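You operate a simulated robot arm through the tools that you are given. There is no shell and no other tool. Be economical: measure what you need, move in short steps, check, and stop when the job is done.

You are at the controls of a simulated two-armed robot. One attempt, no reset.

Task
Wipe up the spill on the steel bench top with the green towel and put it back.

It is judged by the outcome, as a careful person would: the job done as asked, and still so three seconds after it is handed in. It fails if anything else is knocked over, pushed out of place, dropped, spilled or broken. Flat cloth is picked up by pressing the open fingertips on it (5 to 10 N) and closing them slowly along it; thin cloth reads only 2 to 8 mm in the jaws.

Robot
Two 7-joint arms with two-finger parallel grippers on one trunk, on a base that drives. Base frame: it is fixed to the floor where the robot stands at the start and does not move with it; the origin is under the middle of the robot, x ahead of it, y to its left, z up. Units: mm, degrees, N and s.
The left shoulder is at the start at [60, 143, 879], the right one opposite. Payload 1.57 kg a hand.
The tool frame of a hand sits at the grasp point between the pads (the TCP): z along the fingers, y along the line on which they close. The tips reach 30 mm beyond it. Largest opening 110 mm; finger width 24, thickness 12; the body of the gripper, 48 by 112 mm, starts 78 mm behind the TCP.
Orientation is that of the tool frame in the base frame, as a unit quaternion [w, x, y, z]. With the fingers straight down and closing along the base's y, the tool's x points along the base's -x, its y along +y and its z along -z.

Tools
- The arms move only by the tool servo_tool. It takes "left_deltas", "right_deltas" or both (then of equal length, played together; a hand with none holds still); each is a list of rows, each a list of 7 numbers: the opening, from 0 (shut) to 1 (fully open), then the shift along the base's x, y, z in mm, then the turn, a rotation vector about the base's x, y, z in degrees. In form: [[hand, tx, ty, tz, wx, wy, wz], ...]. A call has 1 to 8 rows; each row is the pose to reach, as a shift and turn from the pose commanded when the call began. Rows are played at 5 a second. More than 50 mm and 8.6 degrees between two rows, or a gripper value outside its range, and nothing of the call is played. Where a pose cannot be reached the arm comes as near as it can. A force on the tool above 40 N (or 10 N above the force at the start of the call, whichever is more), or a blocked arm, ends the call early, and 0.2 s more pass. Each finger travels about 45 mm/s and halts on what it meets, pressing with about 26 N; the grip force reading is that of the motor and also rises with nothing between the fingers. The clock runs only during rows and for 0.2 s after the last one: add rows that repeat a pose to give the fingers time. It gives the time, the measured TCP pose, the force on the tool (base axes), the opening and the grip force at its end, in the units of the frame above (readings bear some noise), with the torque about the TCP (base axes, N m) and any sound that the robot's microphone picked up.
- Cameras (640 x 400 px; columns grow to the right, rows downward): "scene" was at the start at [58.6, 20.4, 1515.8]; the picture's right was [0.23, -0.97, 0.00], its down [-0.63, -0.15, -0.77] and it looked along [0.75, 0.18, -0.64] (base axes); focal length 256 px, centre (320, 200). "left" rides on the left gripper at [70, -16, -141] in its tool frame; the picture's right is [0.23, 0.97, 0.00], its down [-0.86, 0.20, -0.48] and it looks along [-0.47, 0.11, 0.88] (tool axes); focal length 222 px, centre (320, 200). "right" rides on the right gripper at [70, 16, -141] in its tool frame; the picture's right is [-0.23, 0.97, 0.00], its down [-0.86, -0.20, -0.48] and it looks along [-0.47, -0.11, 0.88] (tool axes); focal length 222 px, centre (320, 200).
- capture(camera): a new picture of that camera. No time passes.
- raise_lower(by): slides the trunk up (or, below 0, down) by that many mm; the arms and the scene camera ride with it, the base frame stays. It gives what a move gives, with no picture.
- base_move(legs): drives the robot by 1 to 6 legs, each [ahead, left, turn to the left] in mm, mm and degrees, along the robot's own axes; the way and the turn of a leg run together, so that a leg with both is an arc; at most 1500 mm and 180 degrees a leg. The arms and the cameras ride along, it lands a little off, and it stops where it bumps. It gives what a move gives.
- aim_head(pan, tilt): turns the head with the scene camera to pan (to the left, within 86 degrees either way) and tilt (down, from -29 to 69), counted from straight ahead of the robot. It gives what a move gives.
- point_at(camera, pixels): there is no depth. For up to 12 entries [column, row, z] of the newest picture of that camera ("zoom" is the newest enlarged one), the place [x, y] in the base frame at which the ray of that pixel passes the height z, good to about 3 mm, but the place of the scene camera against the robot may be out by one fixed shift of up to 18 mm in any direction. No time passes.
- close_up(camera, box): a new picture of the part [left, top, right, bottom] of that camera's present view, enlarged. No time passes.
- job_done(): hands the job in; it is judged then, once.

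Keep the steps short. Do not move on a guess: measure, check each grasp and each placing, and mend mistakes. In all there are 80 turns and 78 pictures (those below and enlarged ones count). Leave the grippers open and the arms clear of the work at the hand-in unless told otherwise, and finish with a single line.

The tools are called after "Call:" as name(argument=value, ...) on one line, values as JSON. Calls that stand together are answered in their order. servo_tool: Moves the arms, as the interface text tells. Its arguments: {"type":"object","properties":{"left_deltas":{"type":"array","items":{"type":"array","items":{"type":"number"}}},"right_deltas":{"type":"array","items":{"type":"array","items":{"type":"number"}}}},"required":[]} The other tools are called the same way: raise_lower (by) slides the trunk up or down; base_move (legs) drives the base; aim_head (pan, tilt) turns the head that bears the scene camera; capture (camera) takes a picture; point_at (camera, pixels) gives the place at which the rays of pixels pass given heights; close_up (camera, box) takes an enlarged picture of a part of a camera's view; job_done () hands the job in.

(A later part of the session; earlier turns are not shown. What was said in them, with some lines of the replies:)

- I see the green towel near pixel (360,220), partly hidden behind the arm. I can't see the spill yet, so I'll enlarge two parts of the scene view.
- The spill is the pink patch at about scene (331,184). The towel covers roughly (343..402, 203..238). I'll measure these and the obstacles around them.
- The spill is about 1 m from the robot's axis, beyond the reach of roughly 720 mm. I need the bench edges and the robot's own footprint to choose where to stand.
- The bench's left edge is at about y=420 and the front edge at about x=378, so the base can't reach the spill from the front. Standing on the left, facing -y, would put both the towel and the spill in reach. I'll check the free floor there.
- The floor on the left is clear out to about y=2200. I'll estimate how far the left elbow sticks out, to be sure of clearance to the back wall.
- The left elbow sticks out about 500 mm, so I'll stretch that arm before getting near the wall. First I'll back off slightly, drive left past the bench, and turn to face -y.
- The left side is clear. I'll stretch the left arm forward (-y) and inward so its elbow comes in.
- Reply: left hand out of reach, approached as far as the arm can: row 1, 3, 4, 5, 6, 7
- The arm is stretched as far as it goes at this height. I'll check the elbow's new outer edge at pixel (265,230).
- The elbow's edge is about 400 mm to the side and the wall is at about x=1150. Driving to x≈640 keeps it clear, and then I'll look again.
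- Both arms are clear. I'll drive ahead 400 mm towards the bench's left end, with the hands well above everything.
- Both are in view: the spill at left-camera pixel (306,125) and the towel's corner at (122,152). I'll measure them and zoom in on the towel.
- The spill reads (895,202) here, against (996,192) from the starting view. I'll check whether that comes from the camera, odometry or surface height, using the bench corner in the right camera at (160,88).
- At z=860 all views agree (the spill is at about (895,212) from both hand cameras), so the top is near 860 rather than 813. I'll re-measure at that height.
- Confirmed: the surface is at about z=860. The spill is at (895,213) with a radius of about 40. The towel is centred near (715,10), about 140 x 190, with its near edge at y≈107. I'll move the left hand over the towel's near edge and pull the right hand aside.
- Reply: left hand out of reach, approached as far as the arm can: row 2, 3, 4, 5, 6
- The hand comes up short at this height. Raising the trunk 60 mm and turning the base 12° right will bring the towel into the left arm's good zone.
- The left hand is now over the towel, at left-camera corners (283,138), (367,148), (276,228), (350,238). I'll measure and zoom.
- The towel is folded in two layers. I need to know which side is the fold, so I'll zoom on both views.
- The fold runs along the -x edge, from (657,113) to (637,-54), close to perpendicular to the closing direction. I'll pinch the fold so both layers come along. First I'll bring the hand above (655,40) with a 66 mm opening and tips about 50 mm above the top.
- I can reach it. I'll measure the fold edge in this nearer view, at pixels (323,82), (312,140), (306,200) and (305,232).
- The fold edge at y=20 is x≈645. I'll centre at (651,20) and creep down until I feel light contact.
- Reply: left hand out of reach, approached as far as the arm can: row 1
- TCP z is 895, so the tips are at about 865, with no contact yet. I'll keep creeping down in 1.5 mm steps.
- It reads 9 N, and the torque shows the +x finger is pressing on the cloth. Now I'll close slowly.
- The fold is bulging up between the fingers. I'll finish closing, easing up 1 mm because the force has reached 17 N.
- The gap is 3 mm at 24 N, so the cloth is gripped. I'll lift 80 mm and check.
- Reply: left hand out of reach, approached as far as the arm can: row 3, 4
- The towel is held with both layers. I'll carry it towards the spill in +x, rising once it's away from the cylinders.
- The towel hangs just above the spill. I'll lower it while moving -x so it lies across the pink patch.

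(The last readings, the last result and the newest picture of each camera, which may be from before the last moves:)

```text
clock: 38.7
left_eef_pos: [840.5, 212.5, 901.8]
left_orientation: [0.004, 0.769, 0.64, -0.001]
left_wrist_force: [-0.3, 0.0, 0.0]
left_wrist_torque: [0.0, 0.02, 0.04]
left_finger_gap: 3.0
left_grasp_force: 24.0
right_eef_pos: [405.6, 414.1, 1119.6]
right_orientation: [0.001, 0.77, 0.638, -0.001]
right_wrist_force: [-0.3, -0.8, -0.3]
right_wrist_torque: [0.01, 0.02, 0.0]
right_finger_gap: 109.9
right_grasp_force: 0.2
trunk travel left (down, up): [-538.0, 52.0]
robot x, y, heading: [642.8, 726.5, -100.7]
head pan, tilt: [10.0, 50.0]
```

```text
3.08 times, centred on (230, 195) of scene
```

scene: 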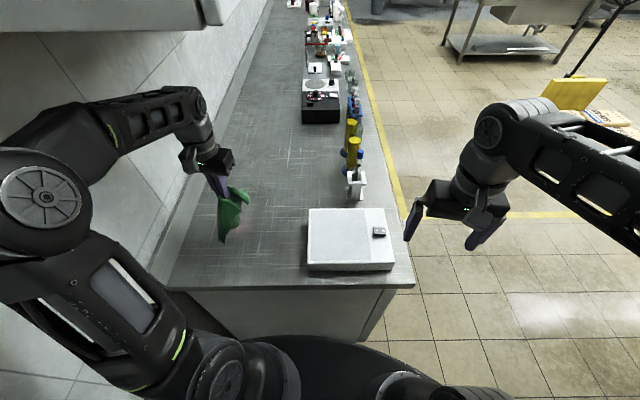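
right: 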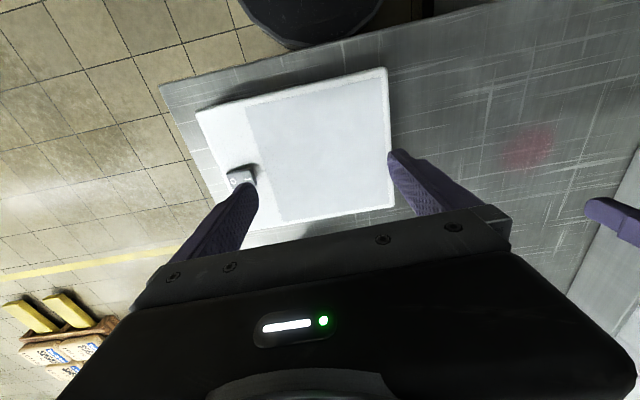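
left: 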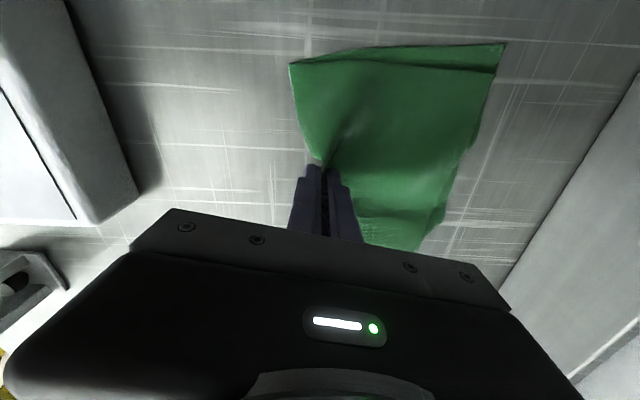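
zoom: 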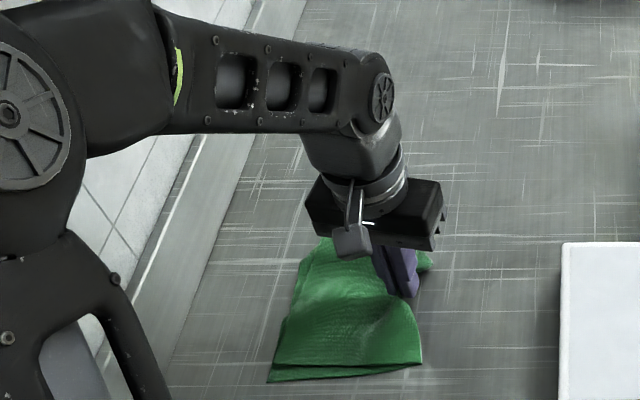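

It lies flat over the spill. Now I'll wipe with light pressure: down 9 mm, then strokes in ±x across the patch.

Call:
servo_tool(left_deltas=[[0, 0, 0, -6, 0, 0, 0], [0, 0, 0, -10, 0, 0, 0], [0, -30, 0, -10, 0, 0, 0], [0, -50, 0, -10, 0, 0, 0], [0, -20, 0, -10, 0, 0, 0], [0, 15, 0, -10, 0, 0, 0], [0, 50, 0, -10, 0, 0, 0], [0, 85, 0, -10, 0, 0, 0]])

Call:
capture(camera="left")

```text
clock: 40.5
left_eef_pos: [927.9, 215.1, 892.1]
left_orientation: [0.003, 0.77, 0.639, -0.002]
left_wrist_force: [-2.3, -0.5, 8.9]
left_wrist_torque: [-0.08, 0.04, -0.03]
left_finger_gap: 2.9
left_grasp_force: 24.1
right_eef_pos: [406.2, 414.7, 1119.5]
right_orientation: [0.001, 0.77, 0.638, -0.001]
right_wrist_force: [-0.3, 0.0, 0.0]
right_wrist_torque: [-0.01, 0.04, 0.04]
right_finger_gap: 110.1
right_grasp_force: 0.0
trunk travel left (down, up): [-538.0, 52.0]
robot x, y, heading: [641.6, 726.2, -100.8]
head pan, tilt: [10.0, 50.0]
```

```text
45 pictures are left
```

left: 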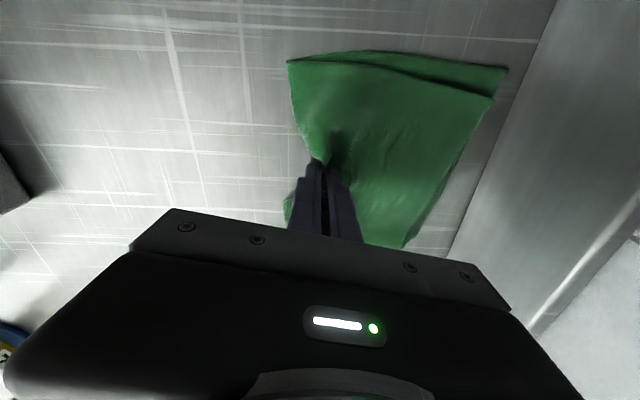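

It's pressing at 9 N and the towel follows. I see no pink left of the hand. I'll make more strokes with sideways offsets to cover the whole patch.

Call:
servo_tool(left_deltas=[[0, -20, 15, 0, 0, 0, 0], [0, -60, 25, 0, 0, 0, 0], [0, -90, 25, 0, 0, 0, 0], [0, -55, 25, 0, 0, 0, 0], [0, -20, 25, 0, 0, 0, 0], [0, 0, 0, 0, 0, 0, 0], [0, 0, -30, 0, 0, 0, 0], [0, -35, -30, 0, 0, 0, 0]])

Call:
servo_tool(left_deltas=[[0, -40, 0, 0, 0, 0, 0], [0, -10, 0, 0, 0, 0, 0], [0, 25, 0, 0, 0, 0, 0], [0, 0, 20, 0, 0, 0, 0], [0, -30, 40, 0, 0, 0, 0], [0, -60, 50, 0, 0, 0, 0]])

Call:
capture(camera="left")

```text
clock: 42.3
left_eef_pos: [890.6, 183.4, 892.1]
left_orientation: [0.003, 0.768, 0.64, -0.001]
left_wrist_force: [1.7, 0.9, 10.6]
left_wrist_torque: [0.01, -0.11, 0.0]
left_finger_gap: 3.2
left_grasp_force: 24.6
right_eef_pos: [406.2, 414.1, 1119.8]
right_orientation: [0.001, 0.77, 0.638, -0.001]
right_wrist_force: [0.6, 0.3, -0.3]
right_wrist_torque: [-0.01, 0.01, -0.01]
right_finger_gap: 109.9
right_grasp_force: 0.1
trunk travel left (down, up): [-538.0, 52.0]
robot x, y, heading: [640.4, 725.4, -100.7]
head pan, tilt: [10.0, 50.0]
```

```text
clock: 43.7
left_eef_pos: [831.4, 234.0, 892.8]
left_orientation: [0.003, 0.769, 0.639, -0.001]
left_wrist_force: [0.8, 0.1, -0.4]
left_wrist_torque: [-0.03, -0.02, -0.04]
left_finger_gap: 3.1
left_grasp_force: 24.2
right_eef_pos: [405.9, 414.6, 1119.4]
right_orientation: [0.0, 0.77, 0.638, 0.0]
right_wrist_force: [0.8, 0.5, -0.9]
right_wrist_torque: [-0.02, -0.02, -0.01]
right_finger_gap: 110.1
right_grasp_force: 0.1
trunk travel left (down, up): [-538.0, 52.0]
robot x, y, heading: [642.7, 726.4, -100.8]
head pan, tilt: [10.0, 50.0]
```

```text
44 pictures are left
```

left: 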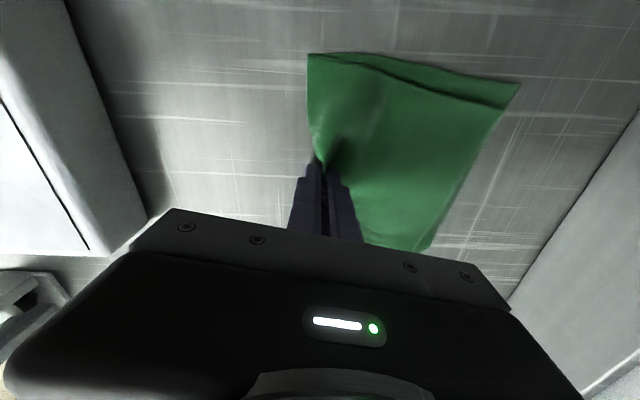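

Now I'll lift the towel and move it clear towards -x and up, to inspect the patch.

Call:
servo_tool(left_deltas=[[0, 0, 0, 40, 0, 0, 0], [0, 0, 0, 85, 0, 0, 0], [0, 0, -10, 130, 0, 0, 0], [0, -20, -30, 155, 0, 0, 0], [0, -50, -50, 165, 0, 0, 0], [0, -50, -50, 165, 0, 0, 0]])

Call:
capture(camera="left")

Call:
close_up(camera="scene", box=[150, 130, 310, 260])

```text
clock: 45.1
left_eef_pos: [781.0, 182.5, 1055.6]
left_orientation: [0.002, 0.769, 0.639, -0.001]
left_wrist_force: [-0.2, -0.4, -0.2]
left_wrist_torque: [0.0, 0.02, -0.02]
left_finger_gap: 2.7
left_grasp_force: 24.3
right_eef_pos: [406.6, 414.1, 1120.0]
right_orientation: [0.0, 0.77, 0.638, 0.0]
right_wrist_force: [0.4, 0.2, 0.6]
right_wrist_torque: [0.0, 0.01, -0.01]
right_finger_gap: 109.8
right_grasp_force: 0.0
trunk travel left (down, up): [-538.0, 52.0]
robot x, y, heading: [644.9, 729.0, -100.7]
head pan, tilt: [10.0, 50.0]
```

```text
43 pictures are left
```

left: 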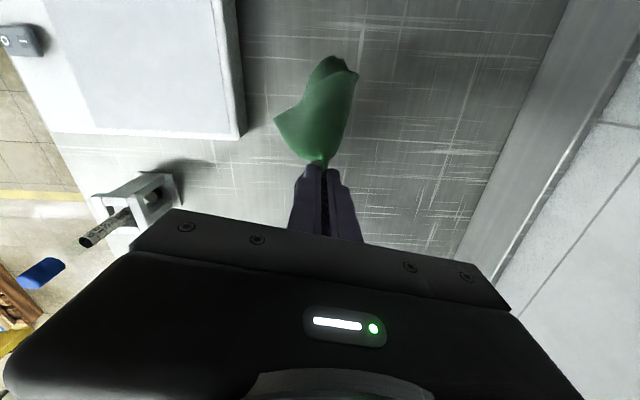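

```text
3.08 times, centred on (230, 195) of scene
```

zoom: 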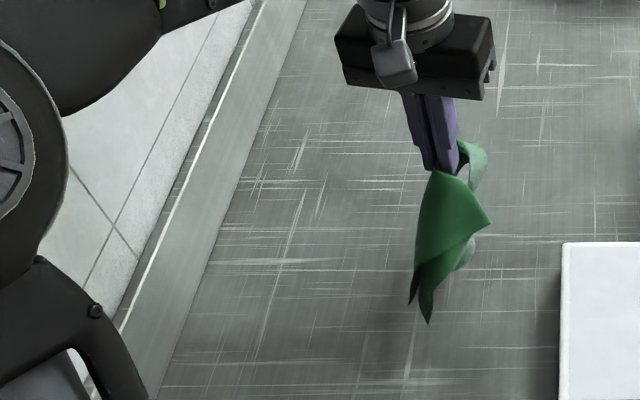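

The patch looks clean. I'll enlarge the former spill area to make sure nothing is left.

Call:
close_up(camera="left", box=[340, 20, 540, 200])

Call:
point_at(camera="left", pixels=[[430, 110, 860], [450, 90, 860], [400, 120, 860]])

```text
2.22 times, centred on (440, 110) of left
```

zoom: 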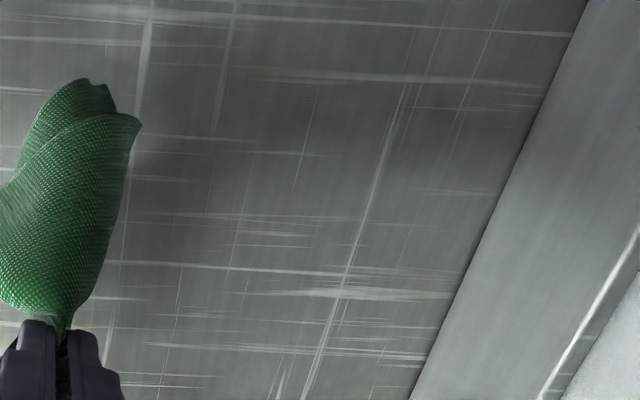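

```text
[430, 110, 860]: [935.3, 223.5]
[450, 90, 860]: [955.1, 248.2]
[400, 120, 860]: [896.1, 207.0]
```

The bench is clean. To lay the towel back I need more reach up high, so I'll raise the trunk 50 and nudge ahead 20 mm (about 40 mm of room).

Call:
raise_lower(by=50)

Call:
base_move(legs=[[20, 0, 0]])

```text
clock: 46.0
left_eef_pos: [780.1, 182.8, 1104.8]
left_orientation: [0.003, 0.768, 0.64, -0.001]
left_wrist_force: [-0.4, -0.5, 0.6]
left_wrist_torque: [-0.02, 0.0, 0.02]
left_finger_gap: 2.8
left_grasp_force: 24.5
right_eef_pos: [405.2, 413.2, 1168.5]
right_orientation: [0.0, 0.77, 0.638, 0.0]
right_wrist_force: [0.2, -0.1, 1.1]
right_wrist_torque: [0.0, -0.01, 0.02]
right_finger_gap: 110.0
right_grasp_force: 0.1
trunk travel left (down, up): [-588.0, 2.0]
robot x, y, heading: [641.3, 728.5, -100.3]
head pan, tilt: [10.0, 50.0]
```

```text
clock: 46.8
left_eef_pos: [776.9, 163.0, 1103.1]
left_orientation: [0.003, 0.769, 0.639, -0.002]
left_wrist_force: [0.5, -0.3, -0.4]
left_wrist_torque: [0.02, -0.01, -0.02]
left_finger_gap: 3.0
left_grasp_force: 24.8
right_eef_pos: [401.7, 392.9, 1169.4]
right_orientation: [0.0, 0.77, 0.638, 0.001]
right_wrist_force: [-1.2, -0.6, 0.0]
right_wrist_torque: [0.04, -0.04, 0.02]
right_finger_gap: 110.1
right_grasp_force: 0.0
trunk travel left (down, up): [-588.0, 2.0]
robot x, y, heading: [638.7, 706.6, -100.9]
head pan, tilt: [10.0, 50.0]
```

Now I'll move over the towel's original place, near (762,19) at z≈1020.

Call:
servo_tool(left_deltas=[[0, -3, -35, -15, 0, 0, 0], [0, -6, -70, -35, 0, 0, 0], [0, -10, -105, -60, 0, 0, 0], [0, -15, -144, -80, 0, 0, 0], [0, -15, -144, -83, 0, 0, 0]])

Call:
capture(camera="left")

```text
clock: 48.0
left_eef_pos: [761.3, 18.5, 1022.5]
left_orientation: [0.002, 0.769, 0.64, -0.002]
left_wrist_force: [-0.2, 0.5, 0.0]
left_wrist_torque: [-0.03, -0.03, 0.01]
left_finger_gap: 2.9
left_grasp_force: 24.5
right_eef_pos: [402.8, 394.1, 1170.3]
right_orientation: [0.001, 0.77, 0.638, -0.001]
right_wrist_force: [-0.1, -0.7, -0.6]
right_wrist_torque: [-0.02, 0.01, 0.0]
right_finger_gap: 109.9
right_grasp_force: 0.1
trunk travel left (down, up): [-588.0, 2.0]
robot x, y, heading: [637.9, 707.6, -100.8]
head pan, tilt: [10.0, 50.0]
```

```text
40 pictures are left
```

left: 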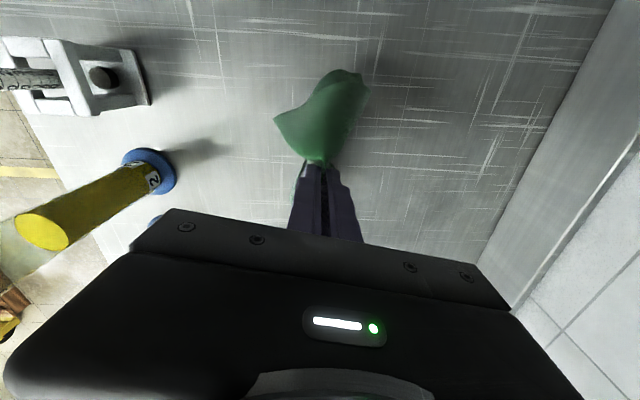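

I'm in place. I'll lay it down as before, lowering while moving -x to the original pinch point (651,19).

Call:
servo_tool(left_deltas=[[0, 0, 0, -15, 0, 0, 0], [0, -12, 0, -38, 0, 0, 0], [0, -32, 0, -62, 0, 0, 0], [0, -55, 0, -85, 0, 0, 0], [0, -78, 0, -105, 0, 0, 0], [0, -100, 0, -120, 0, 0, 0], [0, -111, 0, -127, 0, 0, 0], [0, -111, 0, -127, 0, 0, 0]])

Call:
capture(camera="left")

Call:
close_up(camera="scene", box=[230, 90, 410, 215])

```text
clock: 49.8
left_eef_pos: [650.8, 18.6, 894.3]
left_orientation: [0.002, 0.769, 0.64, 0.0]
left_wrist_force: [0.7, -0.2, 0.2]
left_wrist_torque: [0.04, 0.0, -0.04]
left_finger_gap: 3.2
left_grasp_force: 24.3
right_eef_pos: [402.5, 393.7, 1168.9]
right_orientation: [0.0, 0.77, 0.638, 0.0]
right_wrist_force: [0.2, -0.2, 0.4]
right_wrist_torque: [-0.06, -0.01, -0.01]
right_finger_gap: 110.3
right_grasp_force: 0.1
trunk travel left (down, up): [-588.0, 2.0]
robot x, y, heading: [636.8, 705.6, -100.8]
head pan, tilt: [10.0, 50.0]
```

```text
39 pictures are left
```

left: 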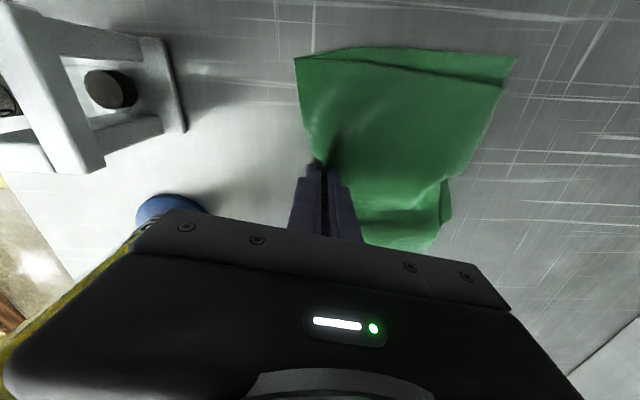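

```text
3.20 times, centred on (320, 152) of scene
```

zoom: 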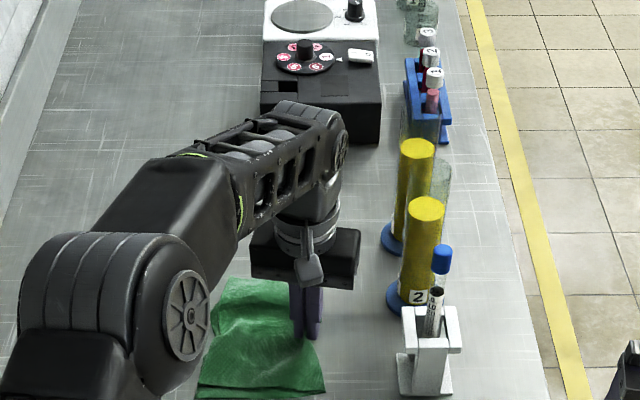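

It's laid very close to the original outline. I'll open slowly, then rise straight up.

Call:
servo_tool(left_deltas=[[0.08, 0, 0, 0, 0, 0, 0], [0.16, 0, 0, 0, 0, 0, 0], [0.25, 0, 0, 1, 0, 0, 0], [0.35, 0, 0, 2, 0, 0, 0], [0.35, 0, 0, 10, 0, 0, 0], [0.35, 0, 0, 30, 0, 0, 0], [0.35, 0, 0, 55, 0, 0, 0]])

Call:
capture(camera="left")

```text
clock: 51.4
left_eef_pos: [651.6, 20.4, 951.0]
left_orientation: [0.003, 0.769, 0.64, -0.002]
left_wrist_force: [-0.2, -0.4, 0.2]
left_wrist_torque: [0.01, 0.03, -0.01]
left_finger_gap: 38.8
left_grasp_force: 0.0
right_eef_pos: [403.4, 393.9, 1168.8]
right_orientation: [0.0, 0.77, 0.638, -0.002]
right_wrist_force: [0.9, 0.2, 0.3]
right_wrist_torque: [-0.03, -0.02, 0.0]
right_finger_gap: 110.0
right_grasp_force: 0.1
trunk travel left (down, up): [-588.0, 2.0]
robot x, y, heading: [637.2, 705.8, -100.7]
head pan, tilt: [10.0, 50.0]
```

```text
37 pictures are left
```

left: 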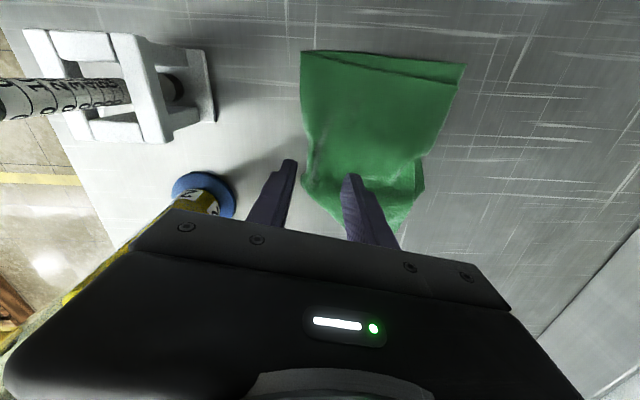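

It's released cleanly. I'll rise and back away towards +y so I can inspect the whole towel.

Call:
servo_tool(left_deltas=[[0.35, 0, 5, 40, 0, 0, 0], [0.5, 15, 20, 75, 0, 0, 0], [0.8, 30, 50, 110, 0, 0, 0], [1, 50, 85, 140, 0, 0, 0], [1, 65, 110, 150, 0, 0, 0], [1, 65, 110, 150, 0, 0, 0]])

Call:
capture(camera="left")

Call:
close_up(camera="left", box=[240, 120, 400, 250])

Call:
close_up(camera="scene", box=[230, 90, 410, 215])

```text
refused: row 4 steps farther than a row can; nothing moved
```

```text
36 pictures are left
```

left: 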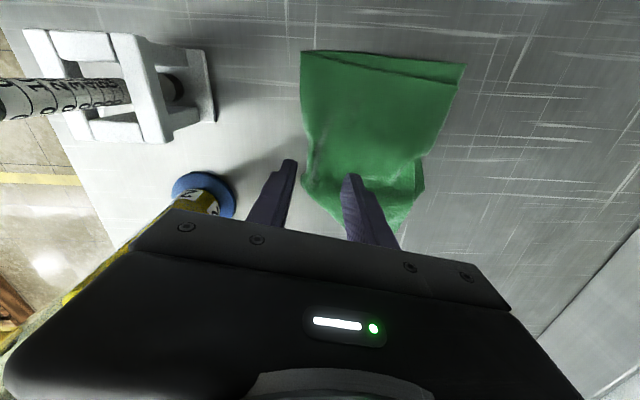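

```text
3.08 times, centred on (320, 185) of left
```

zoom: 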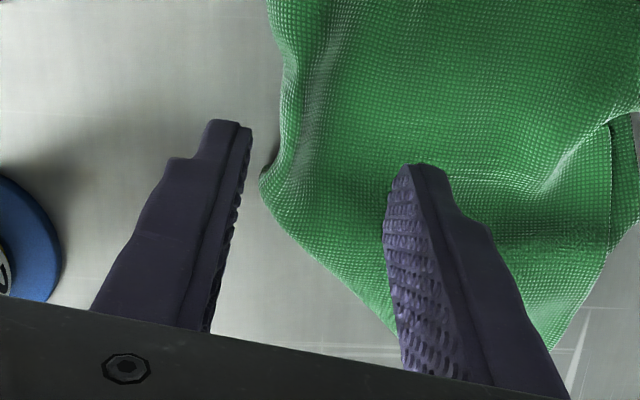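

```text
3.20 times, centred on (320, 152) of scene
```

zoom: 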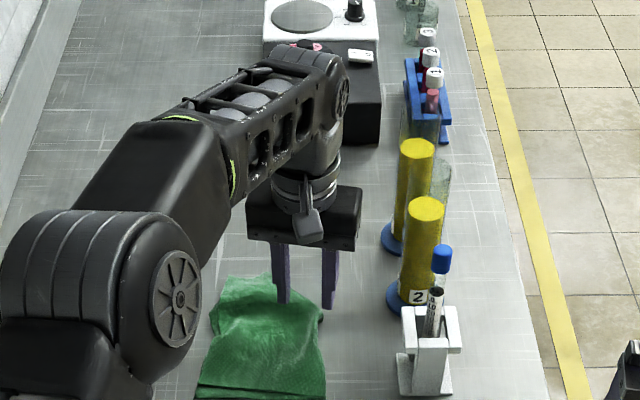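

That step was refused as too large. I'll repeat it with smaller steps.

Call:
servo_tool(left_deltas=[[0.35, 0, 5, 35, 0, 0, 0], [0.5, 12, 20, 65, 0, 0, 0], [0.7, 25, 42, 95, 0, 0, 0], [0.9, 38, 65, 120, 0, 0, 0], [1, 52, 90, 140, 0, 0, 0], [1, 65, 110, 150, 0, 0, 0], [1, 65, 110, 150, 0, 0, 0]])

Call:
capture(camera="left")

Call:
close_up(camera="left", box=[240, 120, 400, 250])

Call:
close_up(camera="scene", box=[230, 110, 410, 235])

```text
clock: 53.0
left_eef_pos: [716.4, 127.1, 1098.9]
left_orientation: [0.002, 0.769, 0.64, -0.001]
left_wrist_force: [-0.7, 0.3, 0.1]
left_wrist_torque: [0.01, 0.04, -0.01]
left_finger_gap: 110.1
left_grasp_force: 0.0
right_eef_pos: [402.7, 393.1, 1168.9]
right_orientation: [0.0, 0.77, 0.638, 0.0]
right_wrist_force: [0.0, 0.0, 0.4]
right_wrist_torque: [-0.01, 0.0, -0.01]
right_finger_gap: 110.0
right_grasp_force: 0.0
trunk travel left (down, up): [-588.0, 2.0]
robot x, y, heading: [640.7, 707.6, -100.5]
head pan, tilt: [10.0, 50.0]
```

```text
33 pictures are left
```

left: 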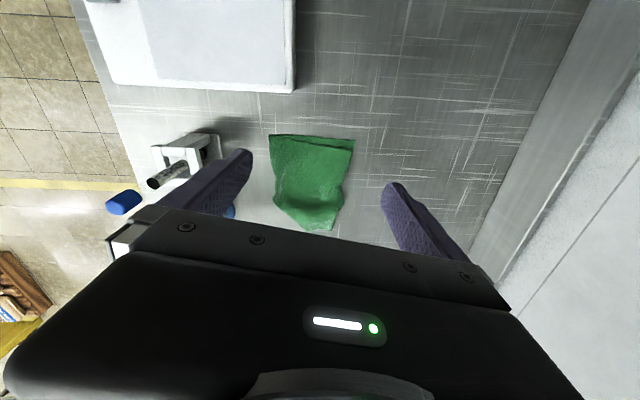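

```text
3.08 times, centred on (320, 185) of left
```

zoom: 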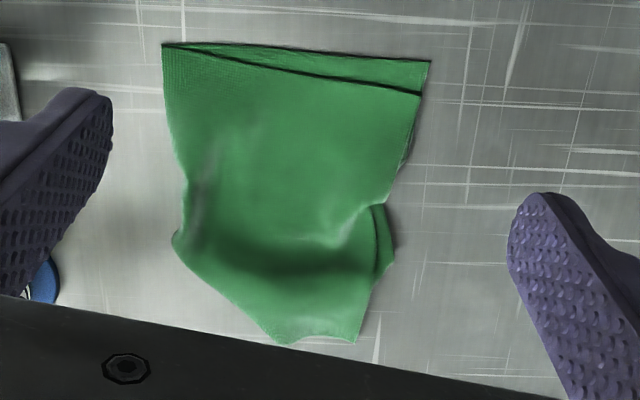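

```text
3.20 times, centred on (320, 172) of scene
```

zoom: 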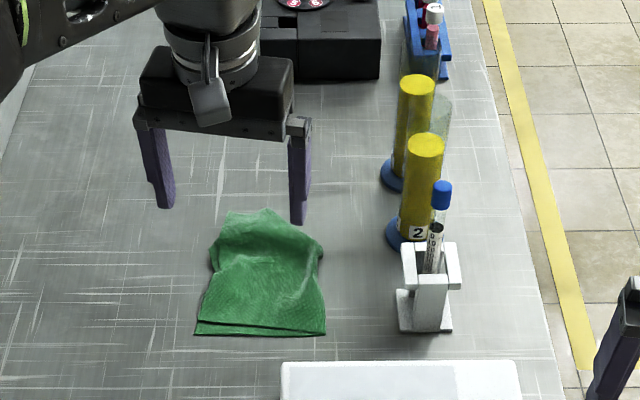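

The towel is back, still folded, with only the far corner rumpled. I'll measure its outline against the original: (652,108), (794,101), (641,-54..-89), (777..789,-85).

Call:
point_at(camera="left", pixels=[[281, 134, 862], [347, 140, 862], [283, 197, 866], [284, 181, 866], [310, 231, 864], [329, 231, 864], [338, 203, 862], [269, 134, 862], [354, 140, 862]])

```text
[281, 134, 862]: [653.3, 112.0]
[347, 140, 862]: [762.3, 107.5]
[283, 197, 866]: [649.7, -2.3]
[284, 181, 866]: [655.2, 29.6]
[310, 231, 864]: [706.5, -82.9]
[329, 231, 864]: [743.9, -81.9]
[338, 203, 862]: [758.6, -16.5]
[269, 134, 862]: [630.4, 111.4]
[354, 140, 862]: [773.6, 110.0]
```

The towel's centre is within about 12 mm of where it was, still folded. Now I'll back the robot away, drifting right to stay off the wall, so the arms are clear, then take a final look.

Call:
base_move(legs=[[-300, -70, 0]])

Call:
capture(camera="scene")

Call:
close_up(camera="scene", box=[200, 60, 400, 220])

```text
clock: 55.1
left_eef_pos: [707.7, 435.4, 1101.6]
left_orientation: [0.003, 0.766, 0.643, -0.002]
left_wrist_force: [-0.4, -0.1, 0.3]
left_wrist_torque: [-0.05, 0.04, 0.02]
left_finger_gap: 109.6
left_grasp_force: 0.1
right_eef_pos: [391.2, 698.6, 1169.9]
right_orientation: [0.001, 0.765, 0.643, 0.0]
right_wrist_force: [-0.1, -0.2, 0.2]
right_wrist_torque: [-0.02, -0.01, -0.02]
right_finger_gap: 109.9
right_grasp_force: 0.0
trunk travel left (down, up): [-588.0, 2.0]
robot x, y, heading: [628.2, 1013.9, -100.5]
head pan, tilt: [10.0, 50.0]
```

```text
30 pictures are left
```

scene: 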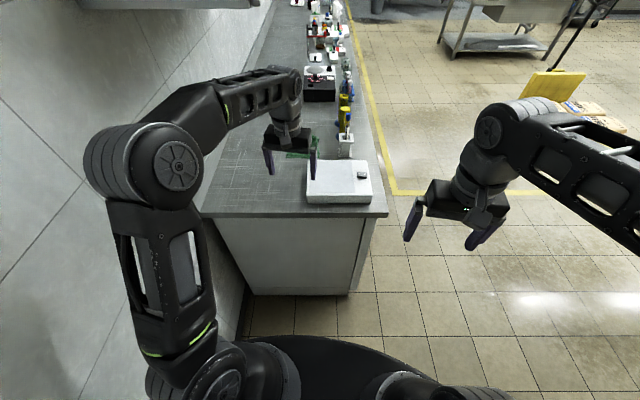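

```text
2.50 times, centred on (300, 140) of scene
```

zoom: 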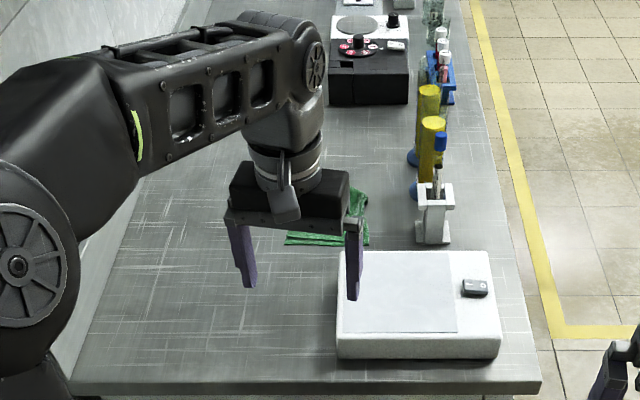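

The spill is gone, the towel is back in its place, everything else stands as it did, and both grippers are open and clear. Handing in.

Call:
job_done()

```text
The job is handed in.
```

The spill is wiped up and the green towel is back in its place, still folded but with one rumpled corner and its centre about 12 mm from where it was.
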